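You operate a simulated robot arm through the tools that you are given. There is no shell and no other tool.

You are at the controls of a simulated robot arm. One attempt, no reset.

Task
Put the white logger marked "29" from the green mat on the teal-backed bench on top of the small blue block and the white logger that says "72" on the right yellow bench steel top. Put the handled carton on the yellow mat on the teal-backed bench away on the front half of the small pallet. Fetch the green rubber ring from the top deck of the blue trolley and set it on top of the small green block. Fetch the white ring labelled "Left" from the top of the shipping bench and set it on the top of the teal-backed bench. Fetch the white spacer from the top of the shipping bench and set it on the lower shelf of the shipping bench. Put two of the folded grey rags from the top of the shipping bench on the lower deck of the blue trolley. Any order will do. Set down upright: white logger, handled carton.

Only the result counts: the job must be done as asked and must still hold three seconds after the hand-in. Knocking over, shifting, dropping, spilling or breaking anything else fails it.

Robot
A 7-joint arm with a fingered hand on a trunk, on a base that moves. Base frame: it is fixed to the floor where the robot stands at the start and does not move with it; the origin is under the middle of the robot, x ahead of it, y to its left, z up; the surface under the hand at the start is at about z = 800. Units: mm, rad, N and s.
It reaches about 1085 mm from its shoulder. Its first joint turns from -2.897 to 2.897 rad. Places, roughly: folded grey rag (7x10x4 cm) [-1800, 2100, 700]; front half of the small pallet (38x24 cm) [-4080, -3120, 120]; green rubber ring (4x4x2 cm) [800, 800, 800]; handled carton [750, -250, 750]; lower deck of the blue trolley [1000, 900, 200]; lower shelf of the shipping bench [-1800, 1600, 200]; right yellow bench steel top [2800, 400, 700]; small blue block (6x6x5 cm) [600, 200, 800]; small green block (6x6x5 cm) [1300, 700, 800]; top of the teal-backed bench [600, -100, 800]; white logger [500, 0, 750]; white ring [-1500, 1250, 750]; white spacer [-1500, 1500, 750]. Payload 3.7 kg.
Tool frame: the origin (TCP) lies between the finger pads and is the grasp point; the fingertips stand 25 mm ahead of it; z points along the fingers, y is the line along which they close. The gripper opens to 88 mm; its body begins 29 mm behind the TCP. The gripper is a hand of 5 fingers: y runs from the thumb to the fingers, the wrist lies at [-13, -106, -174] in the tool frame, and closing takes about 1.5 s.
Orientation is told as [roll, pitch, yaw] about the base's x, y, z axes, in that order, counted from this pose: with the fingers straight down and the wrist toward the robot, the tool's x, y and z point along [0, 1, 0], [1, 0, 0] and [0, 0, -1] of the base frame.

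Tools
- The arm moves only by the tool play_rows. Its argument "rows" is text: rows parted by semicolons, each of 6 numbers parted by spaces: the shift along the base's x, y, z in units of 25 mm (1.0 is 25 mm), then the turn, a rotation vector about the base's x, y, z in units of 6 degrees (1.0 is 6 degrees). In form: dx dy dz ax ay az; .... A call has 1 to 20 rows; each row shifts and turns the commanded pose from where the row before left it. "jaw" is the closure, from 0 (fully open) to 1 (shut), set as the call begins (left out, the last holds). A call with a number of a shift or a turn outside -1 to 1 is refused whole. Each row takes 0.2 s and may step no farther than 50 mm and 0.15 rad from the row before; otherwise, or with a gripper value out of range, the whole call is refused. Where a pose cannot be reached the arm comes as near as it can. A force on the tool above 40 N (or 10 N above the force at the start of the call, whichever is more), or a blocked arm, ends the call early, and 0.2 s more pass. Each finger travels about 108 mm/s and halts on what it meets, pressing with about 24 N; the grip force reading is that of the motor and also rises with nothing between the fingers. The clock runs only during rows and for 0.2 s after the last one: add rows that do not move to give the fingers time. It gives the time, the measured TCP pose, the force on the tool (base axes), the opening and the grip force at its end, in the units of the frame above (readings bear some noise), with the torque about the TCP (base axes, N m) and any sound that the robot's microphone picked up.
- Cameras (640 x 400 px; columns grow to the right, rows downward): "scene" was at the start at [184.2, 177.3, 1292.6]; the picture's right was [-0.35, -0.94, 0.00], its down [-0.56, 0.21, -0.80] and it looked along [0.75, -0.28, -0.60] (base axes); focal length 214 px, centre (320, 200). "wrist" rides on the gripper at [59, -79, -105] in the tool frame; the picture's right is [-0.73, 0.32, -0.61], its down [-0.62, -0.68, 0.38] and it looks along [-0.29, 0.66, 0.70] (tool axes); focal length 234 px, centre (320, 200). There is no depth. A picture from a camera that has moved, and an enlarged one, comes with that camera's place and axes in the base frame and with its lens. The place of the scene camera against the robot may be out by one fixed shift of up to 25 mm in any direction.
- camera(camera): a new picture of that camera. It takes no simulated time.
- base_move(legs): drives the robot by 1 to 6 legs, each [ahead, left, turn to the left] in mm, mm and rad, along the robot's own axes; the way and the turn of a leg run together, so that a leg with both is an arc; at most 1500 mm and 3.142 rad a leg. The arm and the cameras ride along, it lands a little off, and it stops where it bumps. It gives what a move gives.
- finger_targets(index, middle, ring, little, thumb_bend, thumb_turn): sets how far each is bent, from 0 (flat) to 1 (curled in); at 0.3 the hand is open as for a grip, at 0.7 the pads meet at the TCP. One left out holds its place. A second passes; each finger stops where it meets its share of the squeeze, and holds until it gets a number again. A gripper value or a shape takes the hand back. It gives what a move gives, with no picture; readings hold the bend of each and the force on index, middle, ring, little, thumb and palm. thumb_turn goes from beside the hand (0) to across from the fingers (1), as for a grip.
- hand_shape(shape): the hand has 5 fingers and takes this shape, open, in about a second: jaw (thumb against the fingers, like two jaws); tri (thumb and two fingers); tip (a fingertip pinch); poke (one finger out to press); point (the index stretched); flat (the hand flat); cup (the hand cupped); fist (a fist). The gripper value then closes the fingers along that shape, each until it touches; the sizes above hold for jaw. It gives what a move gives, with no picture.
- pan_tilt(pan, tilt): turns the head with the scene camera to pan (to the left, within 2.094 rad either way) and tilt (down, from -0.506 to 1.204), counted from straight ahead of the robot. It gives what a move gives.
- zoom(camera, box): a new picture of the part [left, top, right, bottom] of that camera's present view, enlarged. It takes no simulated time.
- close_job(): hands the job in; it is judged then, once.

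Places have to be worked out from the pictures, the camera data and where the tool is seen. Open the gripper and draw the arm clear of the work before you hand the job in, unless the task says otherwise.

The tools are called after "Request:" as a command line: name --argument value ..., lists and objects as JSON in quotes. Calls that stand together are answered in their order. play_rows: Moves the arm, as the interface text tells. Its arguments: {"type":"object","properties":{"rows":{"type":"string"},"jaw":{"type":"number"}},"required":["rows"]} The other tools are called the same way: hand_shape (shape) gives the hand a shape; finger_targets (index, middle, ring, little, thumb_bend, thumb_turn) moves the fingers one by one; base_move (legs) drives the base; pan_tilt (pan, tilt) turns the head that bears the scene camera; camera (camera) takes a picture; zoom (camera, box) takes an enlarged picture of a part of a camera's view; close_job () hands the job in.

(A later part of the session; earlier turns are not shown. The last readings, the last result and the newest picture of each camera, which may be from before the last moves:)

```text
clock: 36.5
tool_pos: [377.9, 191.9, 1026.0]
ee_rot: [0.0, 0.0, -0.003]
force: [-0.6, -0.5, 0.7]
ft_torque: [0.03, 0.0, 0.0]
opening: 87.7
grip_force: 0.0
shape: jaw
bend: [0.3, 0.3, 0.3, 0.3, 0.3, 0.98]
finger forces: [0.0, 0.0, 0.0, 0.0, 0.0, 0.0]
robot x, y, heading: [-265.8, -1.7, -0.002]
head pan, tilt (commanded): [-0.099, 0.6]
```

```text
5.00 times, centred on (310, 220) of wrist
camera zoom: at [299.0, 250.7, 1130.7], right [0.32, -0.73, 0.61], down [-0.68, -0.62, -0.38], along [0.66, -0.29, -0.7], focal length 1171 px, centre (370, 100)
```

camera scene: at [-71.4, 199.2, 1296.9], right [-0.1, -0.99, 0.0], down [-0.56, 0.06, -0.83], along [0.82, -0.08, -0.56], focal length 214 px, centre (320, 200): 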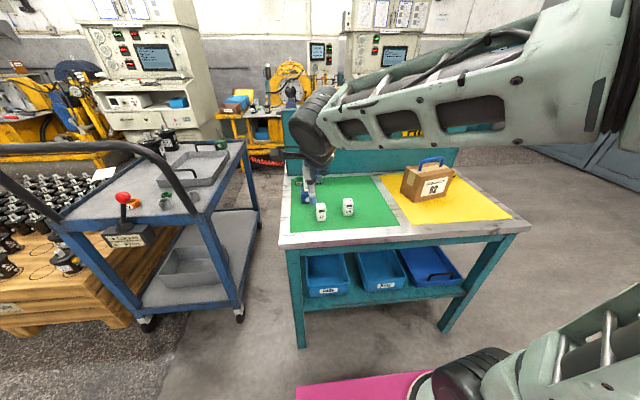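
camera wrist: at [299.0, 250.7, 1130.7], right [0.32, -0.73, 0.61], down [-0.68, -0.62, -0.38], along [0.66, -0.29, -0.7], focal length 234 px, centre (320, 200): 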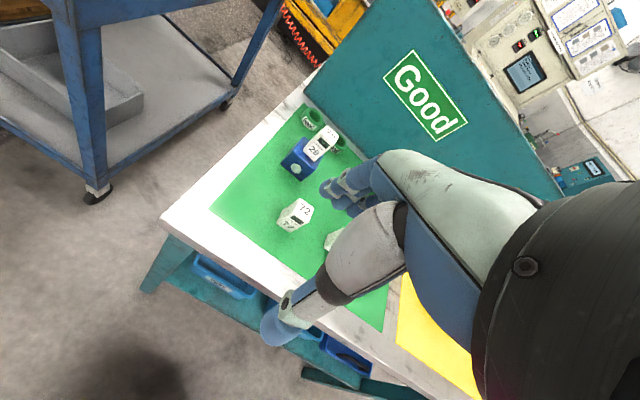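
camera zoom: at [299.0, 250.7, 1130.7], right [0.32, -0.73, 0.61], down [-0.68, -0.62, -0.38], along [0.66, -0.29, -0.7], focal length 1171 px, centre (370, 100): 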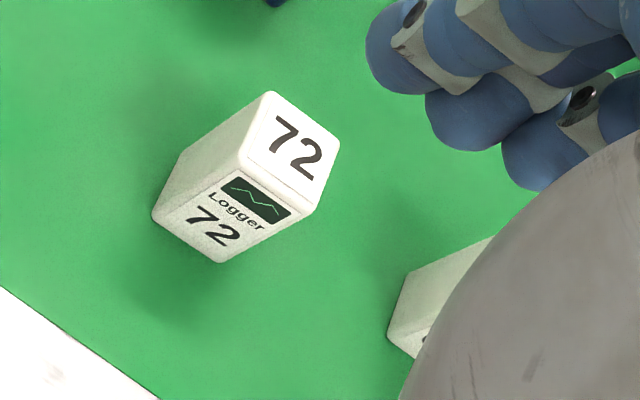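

Logger 72 is at (517, 154) with about +0.08 rad yaw. I move above it, matching its yaw, and descend to z≈900 first.

Request:
play_rows --rows "0.93 -0.25 0 0 0 0.12; 0.93 -0.25 0 0 0 0.12; 0.93 -0.25 0 0 0 0.12; 0.93 -0.25 0 0 0 0.12; 0.92 -0.25 0 0 0 0.12; 0.92 -0.27 0 0 0 0.1; 0 0 -1 0 0 0; 0 0 -1 0 0 0; 0 0 -1 0 0 0; 0 0 -1 0 0 0; 0 0 -1 0 0 0; 0 0 0 0 0 0" --jaw 0

Request:
camera --camera "wrist"

```text
clock: 39.1
tool_pos: [517.9, 153.9, 900.9]
ee_rot: [0.001, 0.002, 0.072]
force: [-0.1, -0.1, 0.0]
ft_torque: [-0.01, 0.04, 0.01]
opening: 87.4
grip_force: 0.1
shape: jaw
bend: [0.3, 0.3, 0.3, 0.3, 0.3, 0.98]
finger forces: [0.1, 0.1, 0.0, 0.0, 0.0, 0.0]
robot x, y, heading: [-266.0, -1.4, -0.006]
head pan, tilt (commanded): [-0.099, 0.6]
```

```text
taken
camera wrist: at [434.1, 206.9, 1005.0], right [0.37, -0.7, 0.61], down [-0.63, -0.67, -0.38], along [0.68, -0.24, -0.7], focal length 234 px, centre (320, 200)
```

wrist: 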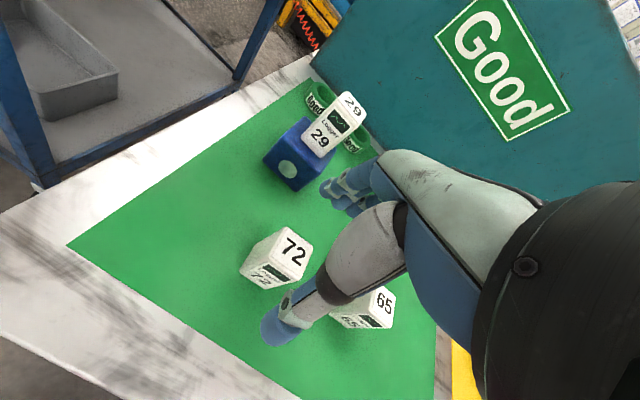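

Alignment matches the earlier successful grasp. I descend to z≈842 and close.

Request:
play_rows --rows "0 0 -0.9 0 0 0; 0 0 -0.9 0 0 0; 0 0 -0.55 0 0 0; 0 0 0 0 0 0" --jaw 0

Request:
play_rows --rows "0 0 0 0 0 0; 0 0 0 0 0 0; 0 0 0 0 0 0; 0 0 0 0 0 0; 0 0 0 0 0 0; 0 0 0 0 0 0; 0 0 0 0 0 0; 0 0 0 0 0 0" --jaw 1

Request:
camera --camera "wrist"

```text
clock: 40.1
tool_pos: [516.4, 155.0, 842.3]
ee_rot: [0.001, 0.0, 0.071]
force: [0.7, 0.3, -0.4]
ft_torque: [0.02, -0.02, -0.01]
opening: 87.9
grip_force: 0.1
shape: jaw
bend: [0.3, 0.3, 0.3, 0.3, 0.3, 0.98]
finger forces: [0.1, 0.1, 0.0, 0.0, 0.1, 0.0]
robot x, y, heading: [-265.4, -0.4, 0.0]
head pan, tilt (commanded): [-0.099, 0.6]
```

```text
clock: 41.9
tool_pos: [516.5, 154.6, 842.6]
ee_rot: [-0.001, 0.0, 0.072]
force: [-1.1, -0.2, 0.4]
ft_torque: [0.02, 0.01, -0.01]
opening: 26.0
grip_force: 23.9
shape: jaw
bend: [0.74, 0.54, 0.61, 0.58, 0.75, 1.0]
finger forces: [13.3, 7.5, 0.1, 0.0, 20.8, 0.0]
robot x, y, heading: [-262.5, 0.8, -0.004]
head pan, tilt (commanded): [-0.099, 0.6]
```

```text
taken
camera wrist: at [433.9, 207.0, 946.6], right [0.37, -0.7, 0.61], down [-0.63, -0.67, -0.38], along [0.68, -0.24, -0.7], focal length 234 px, centre (320, 200)
```

wrist: 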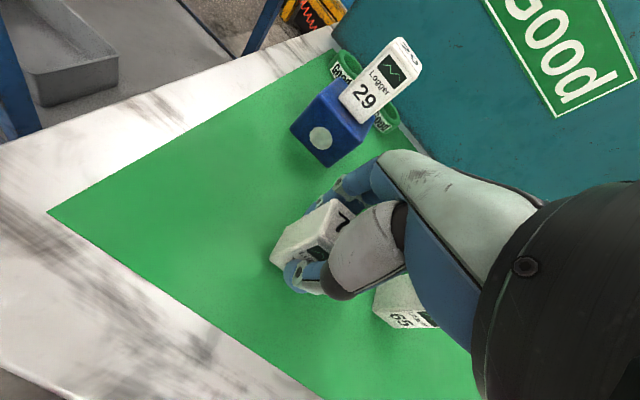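

Gripped logger 72 (26 mm). I lift it 200 mm, check, then plan the drive around the right side of the teal bench.

Request:
play_rows --rows "0 0 0.5 0 0 0; 0 0 1 0 0 0; 0 0 1 0 0 0; 0 0 1 0 0 0; 0 0 1 0 0 0; 0 0 1 0 0 0; 0 0 1 0 0 0; 0 0 1 0 0 0; 0 0 1 0 0 0; 0 0 1 0 0 0; 0 0 0 0 0 0"

Request:
camera --camera "wrist"

Request:
camera --camera "scene"

```text
clock: 44.3
tool_pos: [516.8, 154.1, 1079.8]
ee_rot: [-0.001, -0.001, 0.072]
force: [-0.1, -0.1, -0.6]
ft_torque: [-0.01, 0.02, -0.01]
opening: 25.6
grip_force: 23.9
shape: jaw
bend: [0.74, 0.54, 0.61, 0.58, 0.75, 1.0]
finger forces: [13.3, 7.5, 0.0, 0.1, 20.8, 0.0]
robot x, y, heading: [-263.1, 1.2, 0.002]
head pan, tilt (commanded): [-0.099, 0.6]
```

```text
taken
camera wrist: at [433.7, 207.2, 1184.7], right [0.37, -0.7, 0.61], down [-0.63, -0.67, -0.38], along [0.68, -0.24, -0.7], focal length 234 px, centre (320, 200)
```

wrist: 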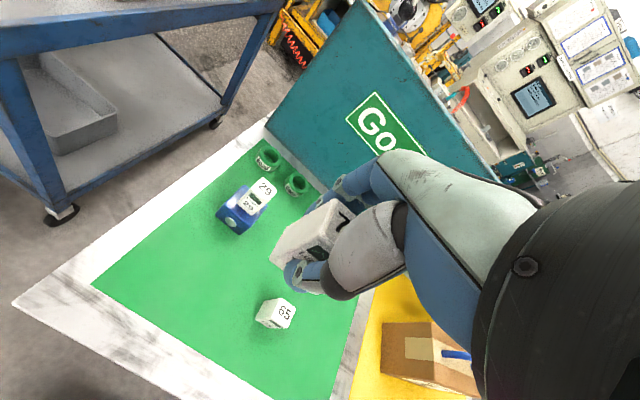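

```text
taken
camera scene: at [-71.4, 199.2, 1296.8], right [-0.1, -0.99, 0.0], down [-0.56, 0.06, -0.83], along [0.82, -0.08, -0.56], focal length 214 px, centre (320, 200)
```

scene: 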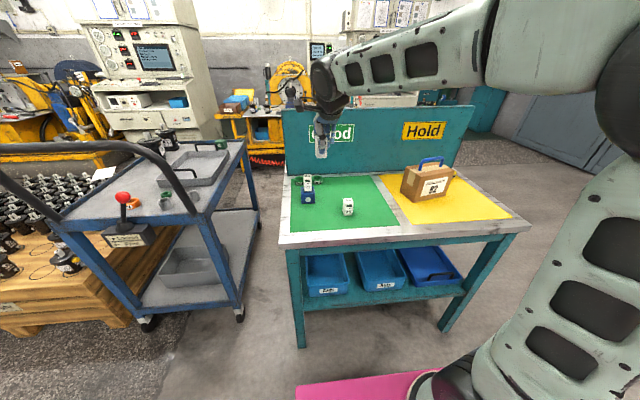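

Logger 72 is held securely. I back off, strafe right, and check the way ahead beside the bench.

Request:
base_move --legs '[[-300, 0, 0], [0, -1100, 0]]'

Request:
pan_tilt --pan 0.1 --tilt 0.5

Request:
camera --camera "scene"

```text
clock: 51.6
tool_pos: [215.6, -944.2, 1079.5]
ee_rot: [-0.001, 0.0, 0.074]
force: [0.2, -0.8, -0.2]
ft_torque: [-0.01, -0.01, 0.0]
opening: 25.6
grip_force: 23.8
shape: jaw
bend: [0.74, 0.54, 0.61, 0.58, 0.75, 1.0]
finger forces: [13.2, 7.5, 0.0, 0.1, 20.7, 0.0]
robot x, y, heading: [-562.1, -1100.3, 0.004]
head pan, tilt (commanded): [-0.099, 0.6]
```

```text
clock: 52.3
tool_pos: [215.3, -943.9, 1078.9]
ee_rot: [-0.001, -0.001, 0.073]
force: [-0.9, -0.5, -1.1]
ft_torque: [0.01, 0.0, 0.02]
opening: 25.6
grip_force: 23.7
shape: jaw
bend: [0.74, 0.54, 0.61, 0.58, 0.75, 1.0]
finger forces: [13.2, 7.5, 0.0, 0.1, 20.8, 0.0]
robot x, y, heading: [-568.1, -1098.4, -0.004]
head pan, tilt (commanded): [0.099, 0.499]
```

```text
taken
camera scene: at [-370.4, -883.3, 1305.9], right [0.1, -0.99, 0.0], down [-0.48, -0.05, -0.88], along [0.87, 0.09, -0.48], focal length 214 px, centre (320, 200)
```

scene: 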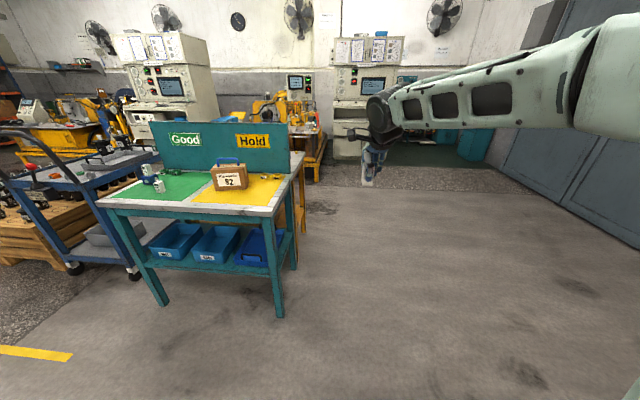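

The way on the right is clear. I zoom in on what stands right behind the teal board.

Request:
zoom --camera "scene" --box '[220, 60, 400, 240]'

```text
2.22 times, centred on (310, 150) of scene
camera zoom: at [-370.4, -883.3, 1305.9], right [0.1, -0.99, 0.0], down [-0.48, -0.05, -0.88], along [0.87, 0.09, -0.48], focal length 477 px, centre (342, 311)
```

zoom: 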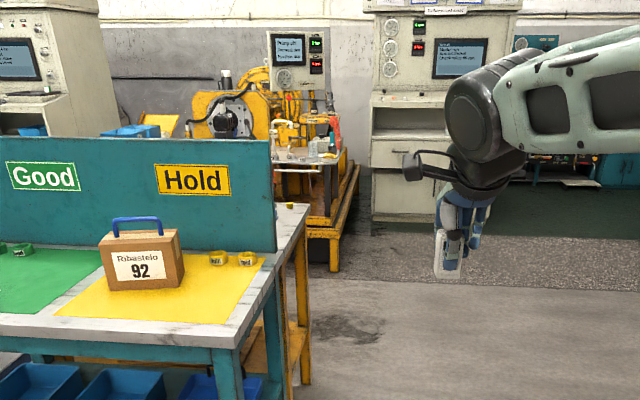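

A second bench stands behind the teal board up to about x≈1350; beyond it is an aisle to the yellow bench. I drive forward along the free right side and look left.

Request:
base_move --legs '[[1500, 0, 0], [450, 0, 0]]'

Request:
pan_tilt --pan 0.75 --tilt 0.45

Request:
camera --camera "scene"

```text
clock: 62.0
tool_pos: [2142.0, -953.0, 1080.2]
ee_rot: [0.0, 0.0, 0.067]
force: [-0.1, 0.5, -1.4]
ft_torque: [-0.01, -0.02, 0.0]
opening: 25.8
grip_force: 23.7
shape: jaw
bend: [0.74, 0.54, 0.61, 0.58, 0.75, 1.0]
finger forces: [13.2, 7.6, 0.0, 0.0, 20.8, 0.1]
robot x, y, heading: [1362.5, -1100.1, -0.009]
head pan, tilt (commanded): [0.099, 0.499]
```

```text
clock: 63.0
tool_pos: [2143.2, -953.0, 1079.2]
ee_rot: [0.001, 0.0, 0.067]
force: [0.9, 0.7, -0.6]
ft_torque: [-0.01, -0.02, -0.01]
opening: 25.5
grip_force: 24.0
shape: jaw
bend: [0.74, 0.54, 0.61, 0.58, 0.75, 1.0]
finger forces: [13.3, 7.4, 0.1, 0.1, 20.7, 0.1]
robot x, y, heading: [1358.9, -1102.7, -0.005]
head pan, tilt (commanded): [0.75, 0.45]
```

```text
taken
camera scene: at [1534.6, -833.3, 1310.4], right [0.68, -0.74, 0.0], down [-0.32, -0.29, -0.9], along [0.66, 0.61, -0.44], focal length 214 px, centre (320, 200)
```

scene: 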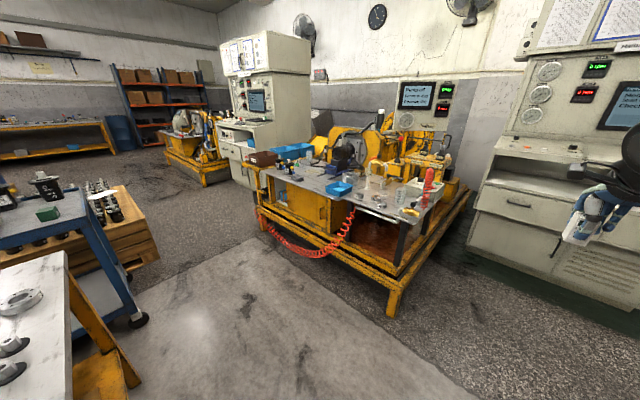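

The yellow bench's front edge is at about x≈2530, spanning y from −530 to +800. I zoom in to find a free spot on its steel top.

Request:
zoom --camera "scene" --box '[240, 110, 480, 260]'

```text
2.67 times, centred on (360, 185) of scene
camera zoom: at [1534.6, -833.3, 1310.4], right [0.68, -0.74, 0.0], down [-0.32, -0.29, -0.9], along [0.66, 0.61, -0.44], focal length 572 px, centre (213, 240)
```

zoom: 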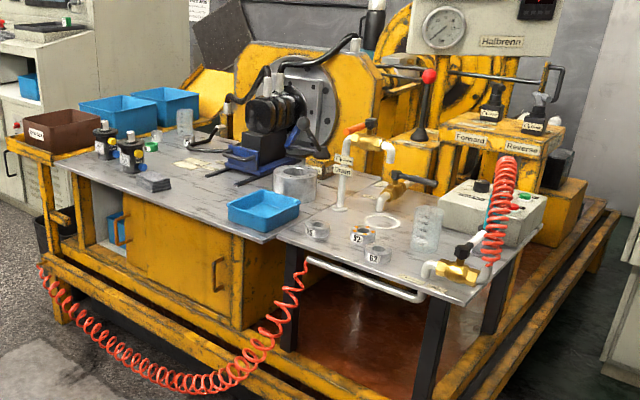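

There's free steel surface around (2640, 230) between the grey block and the blue tray. I drive forward, strafe left into the aisle in front of it, staying clear of the red hose.

Request:
base_move --legs '[[420, 0, 0], [0, 1180, 0]]'

Request:
pan_tilt --pan -0.1 --tilt 0.7

Request:
camera --camera "scene"

Request:
camera --camera "wrist"

```text
clock: 71.2
tool_pos: [2569.4, 233.3, 1079.6]
ee_rot: [0.0, -0.002, 0.071]
force: [0.1, -0.1, -1.3]
ft_torque: [0.0, 0.02, 0.05]
opening: 25.7
grip_force: 23.9
shape: jaw
bend: [0.74, 0.54, 0.61, 0.58, 0.75, 1.0]
finger forces: [13.3, 7.6, 0.0, 0.1, 20.8, 0.1]
robot x, y, heading: [1792.5, 79.2, -0.003]
head pan, tilt (commanded): [0.75, 0.45]
```

```text
clock: 72.4
tool_pos: [2569.2, 234.3, 1079.5]
ee_rot: [0.001, 0.0, 0.07]
force: [0.4, 0.4, -0.3]
ft_torque: [-0.04, -0.01, 0.01]
opening: 25.7
grip_force: 23.9
shape: jaw
bend: [0.74, 0.54, 0.61, 0.58, 0.75, 1.0]
finger forces: [13.3, 7.5, 0.0, 0.0, 20.7, 0.0]
robot x, y, heading: [1791.7, 79.4, -0.002]
head pan, tilt (commanded): [-0.099, 0.7]
```

```text
taken
camera scene: at [1978.5, 280.4, 1288.2], right [-0.1, -0.99, 0.0], down [-0.64, 0.07, -0.77], along [0.76, -0.08, -0.64], focal length 214 px, centre (320, 200)
```

scene: 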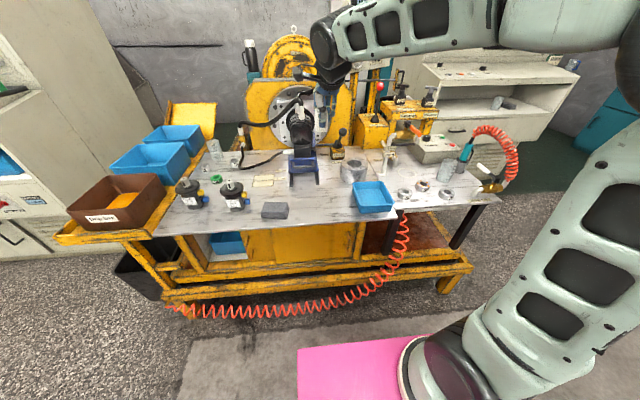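

```text
taken
camera wrist: at [2487.0, 287.2, 1184.4], right [0.37, -0.7, 0.61], down [-0.64, -0.67, -0.38], along [0.68, -0.24, -0.7], focal length 234 px, centre (320, 200)
```

wrist: 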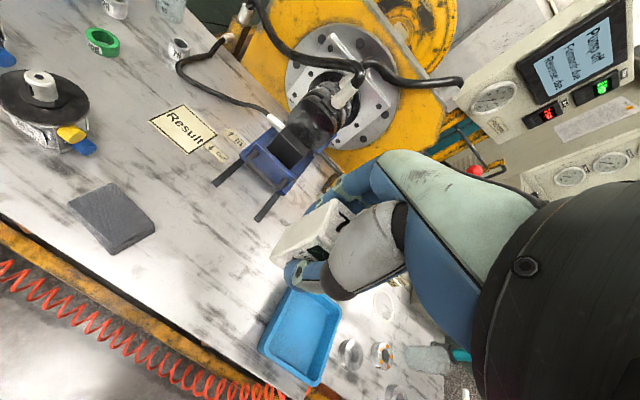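

The clear patch is x 2560–2750, y 120–370; grey block at (2601, 411) and tray edge at y≈88. I move over (2625, 240) and descend to z≈780.

Request:
play_rows --rows "0.75 0.08 0 0 0 0; 0.74 0.08 0 0 0 0; 0.74 0.07 0 0 0 0; 0 0 -1 0 0 0; 0 0 -1 0 0 0; 0 0 -1 0 0 0; 0 0 -1 0 0 0; 0 0 -1 0 0 0; 0 0 -1 0 0 0; 0 0 -1 0 0 0; 0 0 -1 0 0 0; 0 0 -1 0 0 0; 0 0 -1 0 0 0; 0 0 -1 0 0 0; 0 0 0 0 0 0"

Request:
camera --camera "wrist"

Request:
zoom --camera "scene" --box '[220, 80, 440, 280]'

```text
clock: 75.6
tool_pos: [2625.5, 239.6, 804.4]
ee_rot: [-0.002, 0.0, 0.07]
force: [0.5, 0.8, -0.1]
ft_torque: [0.01, -0.03, -0.02]
opening: 25.4
grip_force: 23.9
shape: jaw
bend: [0.74, 0.54, 0.61, 0.58, 0.75, 1.0]
finger forces: [13.3, 7.4, 0.0, 0.0, 20.8, 0.0]
robot x, y, heading: [1789.6, 80.1, -0.005]
head pan, tilt (commanded): [-0.099, 0.7]
```

```text
taken
camera wrist: at [2543.1, 292.8, 909.0], right [0.37, -0.7, 0.61], down [-0.64, -0.67, -0.38], along [0.68, -0.24, -0.7], focal length 234 px, centre (320, 200)
```

wrist: 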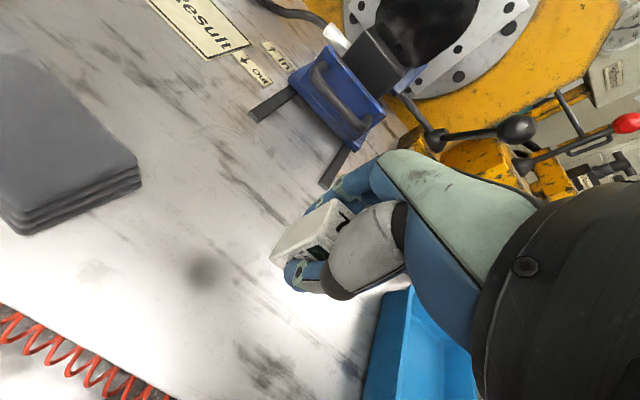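

```text
2.00 times, centred on (330, 180) of scene
camera zoom: at [1978.5, 280.3, 1288.2], right [-0.1, -0.99, 0.0], down [-0.64, 0.07, -0.76], along [0.76, -0.08, -0.64], focal length 429 px, centre (300, 240)
```

zoom: 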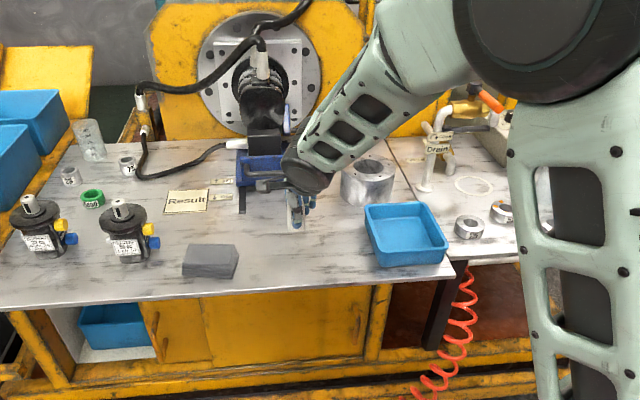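

Area beneath is clear. I lower further to ~752 and then creep until contact.

Request:
play_rows --rows "0 0 -0.8 0 0 0; 0 0 -0.7 0 0 0; 0 0 -0.4 0 0 0; 0 0 -0.2 0 0 0; 0 0 0 0 0 0"

Request:
zoom --camera "wrist" --box '[180, 160, 420, 340]'

```text
clock: 76.8
tool_pos: [2625.7, 239.4, 753.6]
ee_rot: [0.0, 0.001, 0.068]
force: [0.3, 0.5, -1.1]
ft_torque: [0.01, -0.03, -0.02]
opening: 25.6
grip_force: 24.6
shape: jaw
bend: [0.74, 0.54, 0.61, 0.58, 0.75, 1.0]
finger forces: [13.3, 7.4, 0.0, 0.1, 20.7, 0.0]
robot x, y, heading: [1789.8, 81.7, -0.003]
head pan, tilt (commanded): [-0.099, 0.7]
```

```text
2.22 times, centred on (300, 250) of wrist
camera zoom: at [2542.7, 292.8, 856.8], right [0.37, -0.7, 0.61], down [-0.64, -0.67, -0.38], along [0.68, -0.24, -0.7], focal length 520 px, centre (364, 89)
```

zoom: 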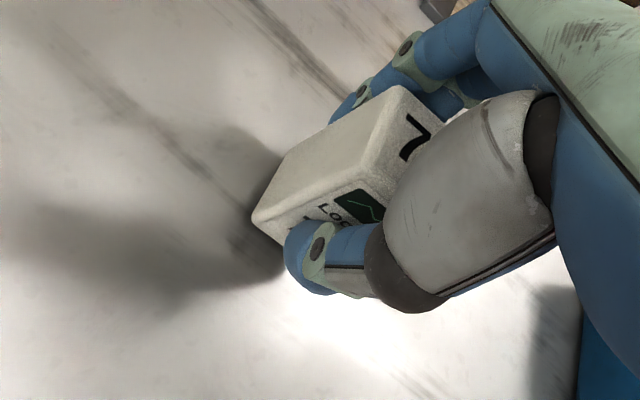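

The shadow is converging under the logger. I creep down in 2 mm steps, watching force.

Request:
play_rows --rows "0 0 -0.12 0 0 0; 0 0 -0.12 0 0 0; 0 0 0 0 0 0"

Request:
play_rows --rows "0 0 -0.08 0 0 0; 0 0 -0.08 0 0 0; 0 0 0 0 0 0"

```text
clock: 77.6
tool_pos: [2626.4, 239.1, 745.8]
ee_rot: [-0.001, 0.0, 0.07]
force: [0.1, 1.0, -0.9]
ft_torque: [0.04, 0.01, -0.01]
opening: 25.5
grip_force: 24.1
shape: jaw
bend: [0.74, 0.54, 0.61, 0.58, 0.75, 1.0]
finger forces: [13.3, 7.5, 0.0, 0.0, 20.8, 0.1]
robot x, y, heading: [1792.2, 79.2, -0.005]
head pan, tilt (commanded): [-0.099, 0.7]
```

```text
clock: 78.4
tool_pos: [2625.0, 240.3, 741.1]
ee_rot: [-0.001, 0.0, 0.071]
force: [0.0, 0.4, -1.2]
ft_torque: [0.03, 0.0, 0.01]
opening: 25.3
grip_force: 23.8
shape: jaw
bend: [0.74, 0.54, 0.61, 0.58, 0.75, 1.0]
finger forces: [13.3, 7.5, 0.1, 0.0, 20.7, 0.0]
robot x, y, heading: [1787.3, 80.4, 0.002]
head pan, tilt (commanded): [-0.099, 0.7]
```

No contact yet at 741; I continue creeping.

Request:
play_rows --rows "0 0 -0.06 0 0 0; 0 0 -0.06 0 0 0; 0 0 0 0 0 0"

Request:
play_rows --rows "0 0 -0.05 0 0 0; 0 0 -0.05 0 0 0; 0 0 0 0 0 0"

```text
clock: 79.2
tool_pos: [2626.8, 239.9, 740.5]
ee_rot: [0.001, -0.003, 0.072]
force: [-1.9, 0.0, 14.5]
ft_torque: [0.0, -0.01, -0.01]
opening: 26.4
grip_force: 24.0
shape: jaw
bend: [0.74, 0.54, 0.61, 0.58, 0.75, 1.0]
finger forces: [13.8, 8.5, 0.1, 0.0, 24.2, 0.0]
robot x, y, heading: [1791.2, 81.1, -0.005]
head pan, tilt (commanded): [-0.099, 0.7]
```

```text
clock: 80.0
tool_pos: [2626.8, 240.6, 738.0]
ee_rot: [0.002, -0.004, 0.069]
force: [-0.3, -1.1, 33.0]
ft_torque: [-0.01, -0.06, -0.03]
opening: 28.3
grip_force: 23.8
shape: jaw
bend: [0.74, 0.53, 0.61, 0.58, 0.75, 1.0]
finger forces: [15.7, 9.6, 0.0, 0.0, 26.4, 0.0]
robot x, y, heading: [1790.3, 82.3, -0.004]
head pan, tilt (commanded): [-0.099, 0.7]
```

Contact (33 N). I ease up ~3 mm of command and open gently.

Request:
play_rows --rows "0 0 0.1 0 0 0; 0 0 0 0 0 0"

Request:
play_rows --rows "0 0 0 0 0 0; 0 0 0 0 0 0; 0 0 0 0 0 0; 0 0 0 0 0 0; 0 0 0 0 0 0" --jaw 0.3

Request:
zoom --camera "wrist" --box '[180, 160, 420, 340]'

```text
clock: 80.6
tool_pos: [2624.8, 239.9, 739.5]
ee_rot: [0.001, 0.0, 0.071]
force: [1.6, 0.2, 17.6]
ft_torque: [0.02, -0.16, -0.01]
opening: 28.4
grip_force: 24.4
shape: jaw
bend: [0.74, 0.53, 0.61, 0.58, 0.75, 1.0]
finger forces: [15.6, 9.3, 0.0, 0.1, 23.0, 0.0]
robot x, y, heading: [1788.1, 79.1, -0.009]
head pan, tilt (commanded): [-0.099, 0.7]
```

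```text
clock: 81.8
tool_pos: [2625.7, 240.9, 738.8]
ee_rot: [-0.001, 0.001, 0.069]
force: [0.9, 0.1, 0.3]
ft_torque: [-0.04, 0.0, 0.0]
opening: 61.4
grip_force: 0.1
shape: jaw
bend: [0.28, 0.37, 0.34, 0.35, 0.58, 0.99]
finger forces: [0.0, 0.1, 0.0, 0.0, 0.0, 0.0]
robot x, y, heading: [1791.2, 80.8, -0.001]
head pan, tilt (commanded): [-0.099, 0.7]
```

```text
2.22 times, centred on (300, 250) of wrist
camera zoom: at [2542.7, 293.3, 844.1], right [0.37, -0.7, 0.61], down [-0.64, -0.67, -0.38], along [0.68, -0.24, -0.7], focal length 520 px, centre (364, 89)
```

zoom: 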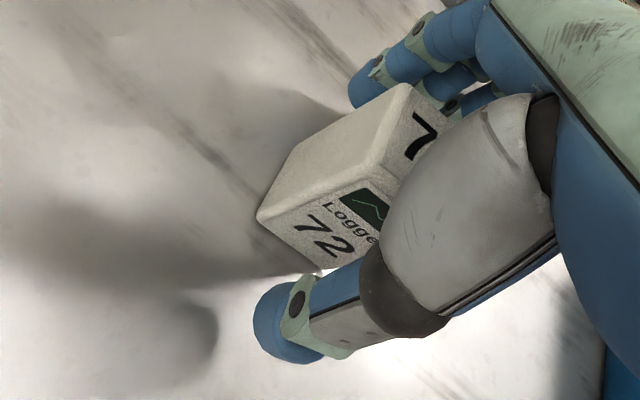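

The logger 72 stands upright on the steel top. I open fully and rise straight up.

Request:
play_rows --rows "0 0 0 0 0 0; 0 0 0 0 0 0; 0 0 0.5 0 0 0; 0 0 1 0 0 0; 0 0 1 0 0 0; 0 0 1 0 0 0; 0 0 1 0 0 0; 0 0 1 0 0 0; 0 0 1 0 0 0; 0 0 1 0 0 0; 0 0 1 0 0 0; 0 0 1 0 0 0; 0 0 1 0 0 0; 0 0 1 0 0 0; 0 0 1 0 0 0; 0 0 0 0 0 0" --jaw 0

Request:
camera --camera "scene"

Request:
camera --camera "wrist"

```text
clock: 85.2
tool_pos: [2626.6, 239.6, 1051.2]
ee_rot: [-0.001, 0.001, 0.07]
force: [0.9, 0.8, 0.5]
ft_torque: [0.0, 0.01, 0.0]
opening: 87.6
grip_force: 0.0
shape: jaw
bend: [0.3, 0.3, 0.3, 0.3, 0.3, 0.98]
finger forces: [0.0, 0.0, 0.0, 0.0, 0.0, 0.0]
robot x, y, heading: [1791.6, 84.5, -0.003]
head pan, tilt (commanded): [-0.099, 0.7]
```

```text
taken
camera scene: at [1978.4, 280.3, 1288.2], right [-0.1, -0.99, 0.0], down [-0.64, 0.07, -0.76], along [0.76, -0.08, -0.64], focal length 214 px, centre (320, 200)
```

scene: 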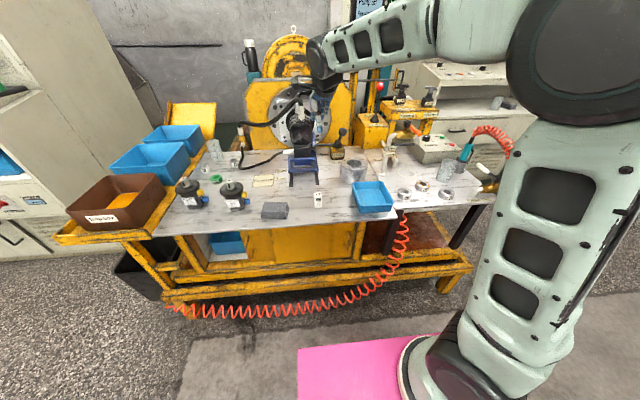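

```text
taken
camera wrist: at [2542.5, 292.6, 1155.9], right [0.37, -0.7, 0.61], down [-0.64, -0.67, -0.38], along [0.68, -0.24, -0.7], focal length 234 px, centre (320, 200)
```

wrist: 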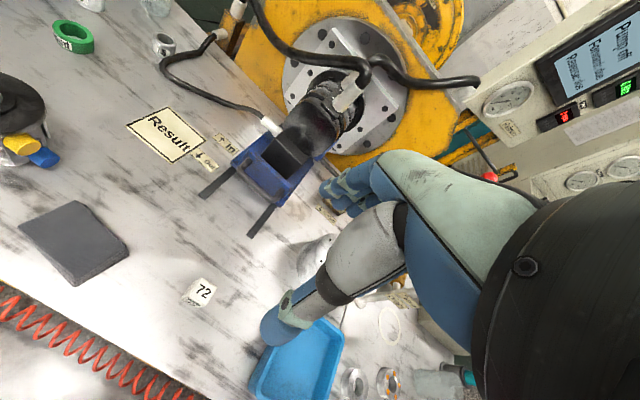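

Logger 72 stands at (2626, 240) on the steel top. Next is the green ring on the trolley: I retract the arm a bit and look toward the trolley from here.

Request:
play_rows --rows "-1 0 0.2 0 0 -0.1; -1 0 0.2 0 0 -0.1; -1 0 0.2 0 0 -0.1; -1 0 0.2 0 0 -0.1; -1 0 0.2 0 0 -0.1; -1 0 0.2 0 0 -0.1; -1 0 0.2 0 0 -0.1; -1 0 0 0 0 0; 0 0 0 0 0 0"

Request:
pan_tilt --pan 2.09 --tilt 0.5

Request:
camera --camera "scene"

```text
clock: 87.2
tool_pos: [2425.7, 238.3, 1086.6]
ee_rot: [0.0, 0.0, -0.003]
force: [-0.5, -0.1, 0.3]
ft_torque: [0.02, 0.0, -0.03]
opening: 87.7
grip_force: 0.0
shape: jaw
bend: [0.3, 0.3, 0.3, 0.3, 0.3, 0.98]
finger forces: [0.0, 0.0, 0.1, 0.0, 0.0, 0.0]
robot x, y, heading: [1792.4, 82.9, -0.006]
head pan, tilt (commanded): [-0.099, 0.7]
```

```text
clock: 89.2
tool_pos: [2427.1, 239.6, 1087.1]
ee_rot: [0.001, 0.001, -0.004]
force: [-0.4, 0.1, -0.1]
ft_torque: [-0.02, -0.02, 0.02]
opening: 87.7
grip_force: 0.2
shape: jaw
bend: [0.3, 0.3, 0.3, 0.3, 0.3, 0.98]
finger forces: [0.1, 0.1, 0.0, 0.0, 0.0, 0.0]
robot x, y, heading: [1791.8, 82.1, -0.002]
head pan, tilt (commanded): [2.089, 0.499]
```

```text
taken
camera scene: at [1849.1, 368.2, 1305.9], right [0.87, 0.49, 0.0], down [0.24, -0.42, -0.88], along [-0.43, 0.76, -0.48], focal length 214 px, centre (320, 200)
```

scene: 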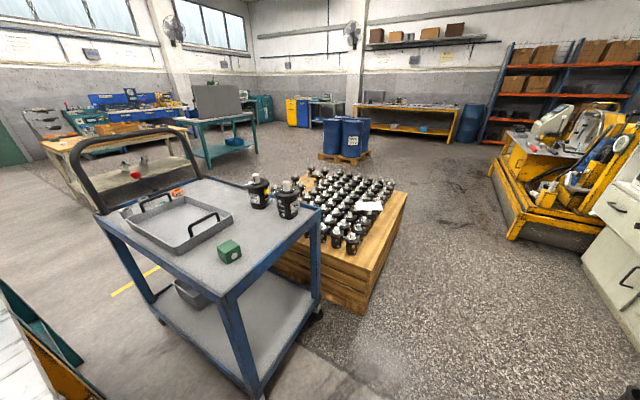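

The trolley spans roughly x 570–1430, y 600–1020, with the green block near (1328, 698). I'll stand at its +x end facing it: move, turn around in the free area, then strafe into place.

Request:
base_move --legs '[[100, 370, 0], [0, 0, 1.5708], [0, 0, 1.5708]]'

Request:
pan_tilt --pan -0.1 --tilt 0.55

Request:
camera --camera "scene"

```text
clock: 99.3
tool_pos: [1258.3, 283.7, 1085.6]
ee_rot: [0.0, 0.001, -3.129]
force: [1.6, -0.9, 0.1]
ft_torque: [0.02, -0.03, 0.0]
opening: 87.7
grip_force: 0.0
shape: jaw
bend: [0.3, 0.3, 0.3, 0.3, 0.3, 0.98]
finger forces: [0.0, 0.1, 0.1, 0.1, 0.0, 0.1]
robot x, y, heading: [1887.3, 449.1, -3.127]
head pan, tilt (commanded): [2.089, 0.499]
```

```text
clock: 101.4
tool_pos: [1258.8, 283.7, 1087.0]
ee_rot: [-0.001, 0.003, -3.131]
force: [-0.3, 0.3, 0.1]
ft_torque: [-0.01, 0.01, 0.01]
opening: 87.7
grip_force: 0.0
shape: jaw
bend: [0.3, 0.3, 0.3, 0.3, 0.3, 0.98]
finger forces: [0.0, 0.0, 0.0, 0.1, 0.0, 0.0]
robot x, y, heading: [1891.2, 450.5, -3.128]
head pan, tilt (commanded): [-0.099, 0.55]
```

```text
taken
camera scene: at [1707.8, 216.2, 1301.3], right [0.09, 1.0, 0.0], down [0.52, -0.05, -0.85], along [-0.85, 0.07, -0.52], focal length 214 px, centre (320, 200)
```

scene: 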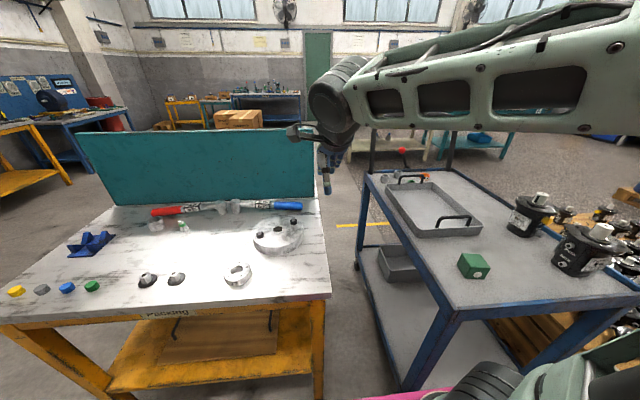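

I'm now facing the trolley's +x end with it on my right. I strafe 290 mm toward it and look closely.

Request:
base_move --legs '[[0, -290, 0]]'

Request:
pan_tilt --pan -0.3 --tilt 0.65

Request:
camera --camera "scene"

Request:
camera --camera "wrist"

```text
clock: 103.4
tool_pos: [1253.3, 578.1, 1086.9]
ee_rot: [0.0, -0.001, -3.134]
force: [-0.4, 0.7, 0.0]
ft_torque: [0.06, -0.02, -0.01]
opening: 87.5
grip_force: 0.0
shape: jaw
bend: [0.3, 0.3, 0.3, 0.3, 0.3, 0.98]
finger forces: [0.0, 0.1, 0.1, 0.0, 0.0, 0.0]
robot x, y, heading: [1888.3, 741.2, -3.131]
head pan, tilt (commanded): [-0.099, 0.55]
```

```text
clock: 104.2
tool_pos: [1254.6, 578.6, 1086.8]
ee_rot: [0.001, 0.001, -3.132]
force: [-0.9, 0.6, -0.9]
ft_torque: [-0.01, 0.01, 0.0]
opening: 87.7
grip_force: 0.1
shape: jaw
bend: [0.3, 0.3, 0.3, 0.3, 0.3, 0.98]
finger forces: [0.0, 0.0, 0.0, 0.0, 0.0, 0.0]
robot x, y, heading: [1889.7, 745.5, -3.126]
head pan, tilt (commanded): [-0.3, 0.649]
```

```text
taken
camera scene: at [1710.4, 526.4, 1292.6], right [0.29, 0.96, 0.0], down [0.58, -0.17, -0.8], along [-0.76, 0.23, -0.6], focal length 214 px, centre (320, 200)
```

scene: 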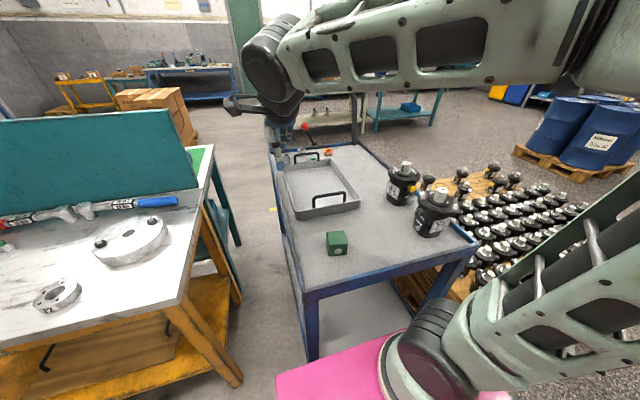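

```text
taken
camera wrist: at [1334.1, 520.5, 1190.8], right [-0.33, 0.72, 0.61], down [0.68, 0.63, -0.38], along [-0.66, 0.28, -0.7], focal length 234 px, centre (320, 200)
```

wrist: 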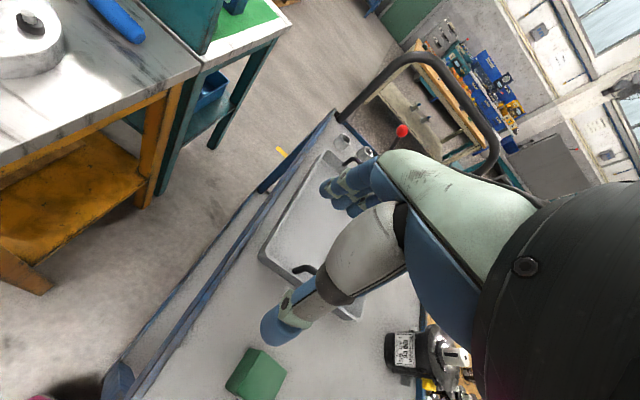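

I zoom to find the green rubber ring past the tray.

Request:
zoom --camera "scene" --box '[250, 110, 410, 230]'

```text
3.33 times, centred on (330, 170) of scene
camera zoom: at [1710.4, 526.4, 1292.6], right [0.29, 0.96, 0.0], down [0.58, -0.17, -0.8], along [-0.76, 0.23, -0.6], focal length 715 px, centre (287, 300)
```

zoom: 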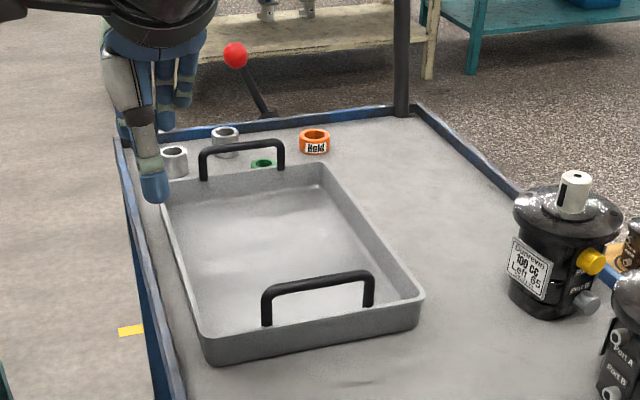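

The green ring lies just past the far rim of the tray, below its handle, around (765, 756). I extend the arm to view it closely with the wrist camera.

Request:
play_rows --rows "-0.95 0.39 -0.17 0 0 0; -0.95 0.39 -0.17 0 0 0; -0.95 0.39 -0.17 0 0 0; -0.95 0.39 -0.17 0 0 0; -0.95 0.39 -0.17 0 0 0; -0.95 0.39 -0.17 0 0 0; -0.95 0.39 -0.17 0 0 0; -0.95 0.39 -0.17 0 0 0; -0.95 0.39 -0.17 0 0 0; -0.95 0.39 -0.17 0 0 0; 0 0 0 0 0 0" --jaw 0

Request:
camera --camera "wrist"

Request:
camera --camera "scene"

```text
clock: 106.5
tool_pos: [1016.1, 676.3, 1044.4]
ee_rot: [-0.001, 0.0, -3.133]
force: [0.3, -0.6, 0.8]
ft_torque: [0.01, 0.01, -0.03]
opening: 87.8
grip_force: 0.1
shape: jaw
bend: [0.3, 0.3, 0.3, 0.3, 0.3, 0.98]
finger forces: [0.0, 0.0, 0.2, 0.0, 0.1, 0.0]
robot x, y, heading: [1887.6, 746.3, -3.134]
head pan, tilt (commanded): [-0.3, 0.649]
```

```text
taken
camera wrist: at [1096.5, 618.6, 1149.3], right [-0.33, 0.72, 0.61], down [0.68, 0.63, -0.38], along [-0.66, 0.28, -0.7], focal length 234 px, centre (320, 200)
```

wrist: 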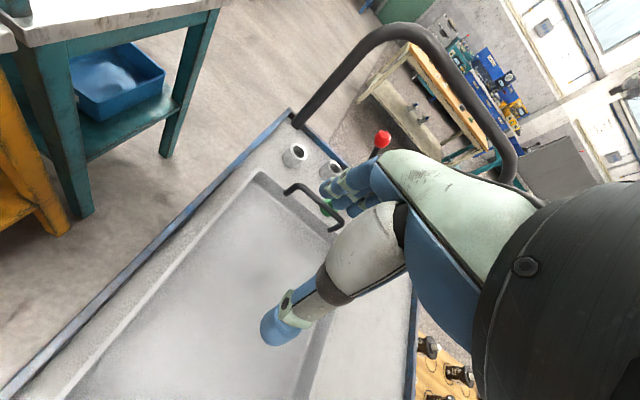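

```text
taken
camera scene: at [1710.4, 526.5, 1292.5], right [0.29, 0.96, 0.0], down [0.58, -0.17, -0.8], along [-0.76, 0.23, -0.6], focal length 214 px, centre (320, 200)
```

scene: 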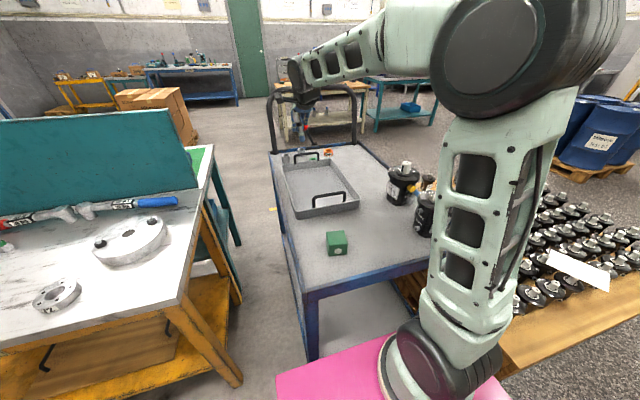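

The fingers hide the ring; I shift the hand sideways (+y) to get a clear view.

Request:
play_rows --rows "0 1 0 0 0 0; 0 1 0 0 0 0; 0 1 0 0 0 0; 0 1 0 0 0 0; 0 0.8 0 0 0 0; 0 0 0 0 0 0"

Request:
camera --camera "wrist"

```text
clock: 108.0
tool_pos: [1016.4, 796.6, 1043.6]
ee_rot: [-0.001, 0.001, -3.132]
force: [0.7, -0.7, -0.3]
ft_torque: [-0.01, -0.04, 0.01]
opening: 88.0
grip_force: 0.1
shape: jaw
bend: [0.3, 0.3, 0.3, 0.3, 0.3, 0.98]
finger forces: [0.1, 0.0, 0.0, 0.1, 0.0, 0.0]
robot x, y, heading: [1886.9, 745.4, -3.127]
head pan, tilt (commanded): [-0.3, 0.649]
```

```text
taken
camera wrist: at [1095.6, 738.9, 1148.8], right [-0.33, 0.72, 0.61], down [0.68, 0.63, -0.38], along [-0.66, 0.28, -0.7], focal length 234 px, centre (320, 200)
```

wrist: 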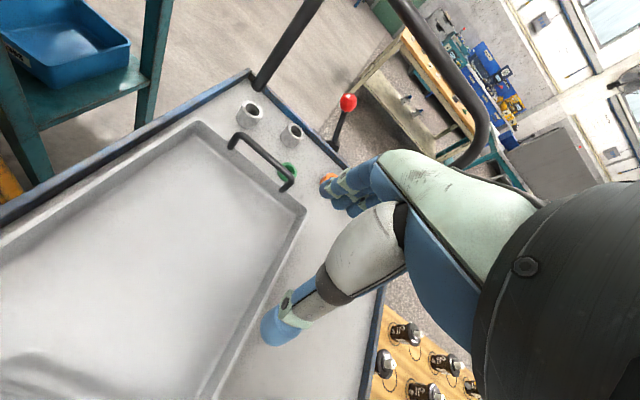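

Request:
zoom --camera "wrist" --box '[210, 80, 370, 220]'

```text
2.86 times, centred on (290, 150) of wrist
camera zoom: at [1095.6, 738.9, 1148.8], right [-0.33, 0.72, 0.61], down [0.68, 0.63, -0.38], along [-0.66, 0.28, -0.7], focal length 669 px, centre (406, 343)
```

zoom: 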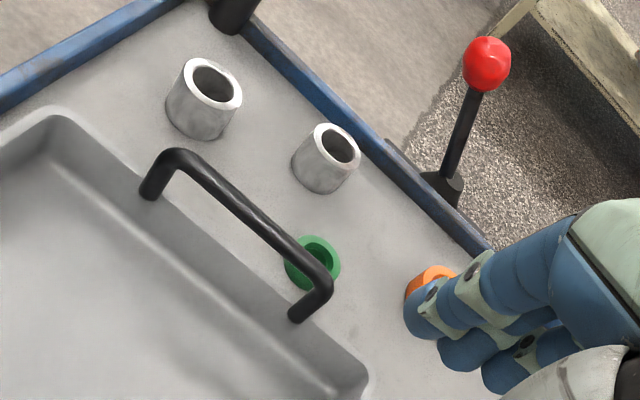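

The ring is at about (775, 787), with a ~40 mm gap to the tray wall and tubes at (707, 657) and (676, 750). I'll turn the hand about +60° so thumb and fingers avoid the tray and tubes; first I edge the base 50 mm closer for reach.

Request:
base_move --legs '[[50, 0, 0]]'

Request:
play_rows --rows "-0.9 0 0 0 0 1; -0.9 0 0 0 0 1; -0.9 0 0 0 0 1; -0.9 0 0 0 0 1; -0.9 0 0 0 0 1; -0.5 0 0 0 0 1; 0 0 0 0 0 1; 0 0 0 0 0 1; 0 0 0 0 0 1; 0 0 0 0 0 1; 0 0 0 0 0 0"

Request:
camera --camera "wrist"

Request:
camera --camera "scene"

```text
clock: 108.9
tool_pos: [966.6, 796.0, 1044.1]
ee_rot: [0.0, 0.001, -3.134]
force: [-0.1, 0.7, 0.9]
ft_torque: [0.05, 0.02, -0.02]
opening: 87.5
grip_force: 0.0
shape: jaw
bend: [0.3, 0.3, 0.3, 0.3, 0.3, 0.98]
finger forces: [0.0, 0.0, 0.1, 0.1, 0.0, 0.0]
robot x, y, heading: [1838.9, 743.7, -3.135]
head pan, tilt (commanded): [-0.3, 0.649]
```

```text
clock: 111.3
tool_pos: [841.2, 795.1, 1045.3]
ee_rot: [-0.001, -0.001, -2.084]
force: [-0.5, -0.5, 0.4]
ft_torque: [0.01, 0.0, -0.01]
opening: 87.8
grip_force: 0.0
shape: jaw
bend: [0.3, 0.3, 0.3, 0.3, 0.3, 0.98]
finger forces: [0.0, 0.0, 0.0, 0.0, 0.1, 0.1]
robot x, y, heading: [1838.8, 742.3, -3.142]
head pan, tilt (commanded): [-0.3, 0.649]
```

```text
taken
camera wrist: at [931.0, 835.9, 1148.9], right [-0.79, 0.08, 0.61], down [-0.21, 0.9, -0.38], along [-0.58, -0.43, -0.7], focal length 234 px, centre (320, 200)
```

wrist: 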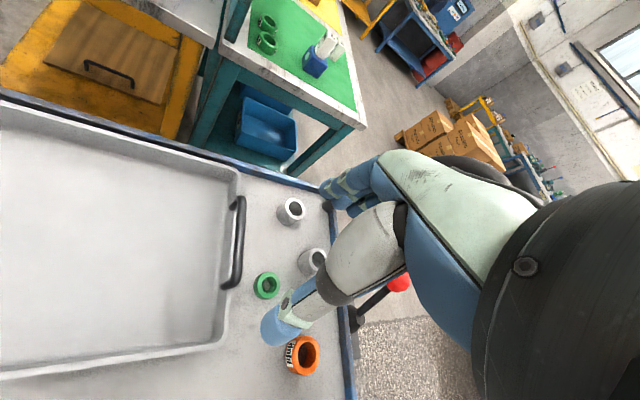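

```text
taken
camera scene: at [1660.2, 526.0, 1292.5], right [0.29, 0.96, 0.0], down [0.58, -0.17, -0.8], along [-0.76, 0.23, -0.6], focal length 214 px, centre (320, 200)
```

scene: 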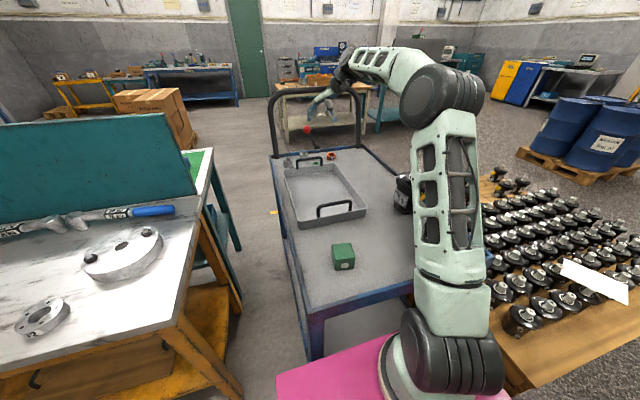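

The rotated pose is reachable and the ring is in clear view. I zoom in for precise positions (and check the block/logger far behind).

Request:
zoom --camera "wrist" --box '[220, 190, 360, 390]'

Request:
zoom --camera "wrist" --box '[240, 0, 370, 100]'

```text
2.00 times, centred on (290, 290) of wrist
camera zoom: at [931.0, 835.9, 1148.9], right [-0.79, 0.08, 0.61], down [-0.21, 0.9, -0.38], along [-0.58, -0.43, -0.7], focal length 468 px, centre (380, 20)
```

zoom: 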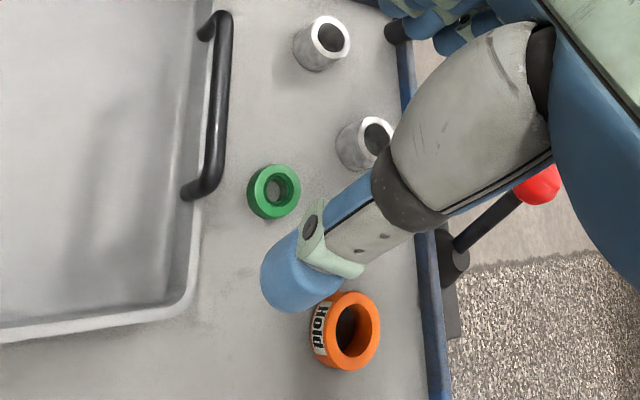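

```text
4.00 times, centred on (305, 50) of wrist
camera zoom: at [931.0, 835.9, 1148.9], right [-0.79, 0.08, 0.61], down [-0.21, 0.9, -0.38], along [-0.58, -0.43, -0.7], focal length 937 px, centre (380, 800)
```

zoom: 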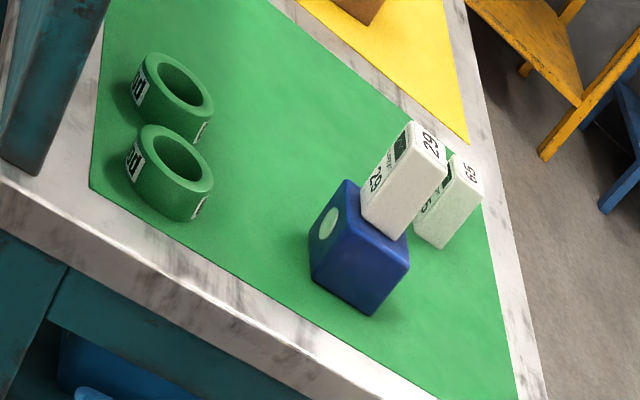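

Stereo puts the ring at (751.5, 791) with the trolley top at z≈772. I choose a +45° hand yaw (best clearance to tray and tubes), partly close the hand, and descend to z≈900 above the ring.

Request:
play_rows --rows "-0.6 -0.03 -0.97 0 0 -0.42; -0.6 -0.03 -0.97 0 0 -0.42; -0.6 -0.03 -0.97 0 0 -0.42; -0.6 -0.03 -0.97 0 0 -0.42; -0.6 -0.03 -0.97 0 0 -0.41; -0.59 -0.02 -0.97 0 0 -0.41; 0 0 0 0 0 0; 0 0 0 0 0 0" --jaw 0.2

Request:
camera --camera "wrist"

Request:
zoom --camera "scene" --box '[250, 90, 410, 210]'

```text
clock: 113.1
tool_pos: [751.3, 791.7, 898.4]
ee_rot: [0.001, 0.0, -2.348]
force: [0.1, 0.6, 0.0]
ft_torque: [-0.01, 0.04, 0.0]
opening: 70.6
grip_force: 0.1
shape: jaw
bend: [0.27, 0.34, 0.31, 0.33, 0.49, 0.99]
finger forces: [0.0, 0.0, 0.0, 0.1, 0.0, 0.1]
robot x, y, heading: [1840.1, 744.3, -3.132]
head pan, tilt (commanded): [-0.3, 0.649]
```

```text
taken
camera wrist: at [848.3, 806.4, 1003.0], right [-0.74, 0.28, 0.61], down [0.03, 0.92, -0.38], along [-0.67, -0.27, -0.7], focal length 234 px, centre (320, 200)
```

wrist: 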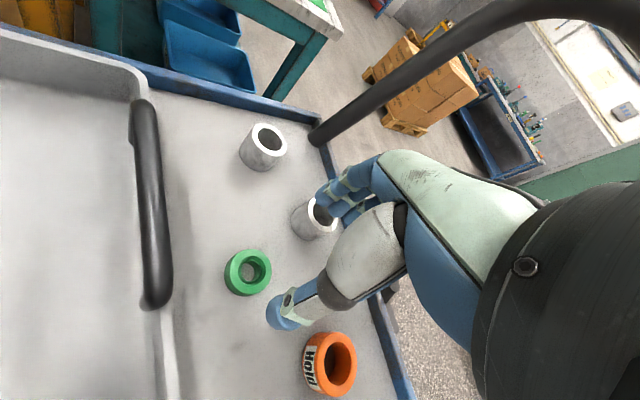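

```text
3.33 times, centred on (330, 150) of scene
camera zoom: at [1660.2, 526.0, 1292.5], right [0.29, 0.96, 0.0], down [0.58, -0.17, -0.8], along [-0.76, 0.23, -0.6], focal length 715 px, centre (287, 367)
```

zoom: 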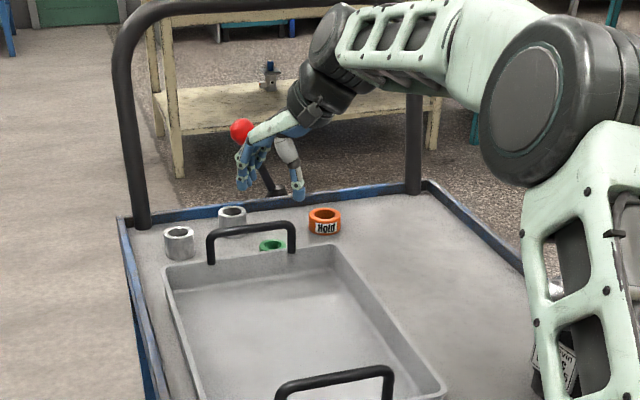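

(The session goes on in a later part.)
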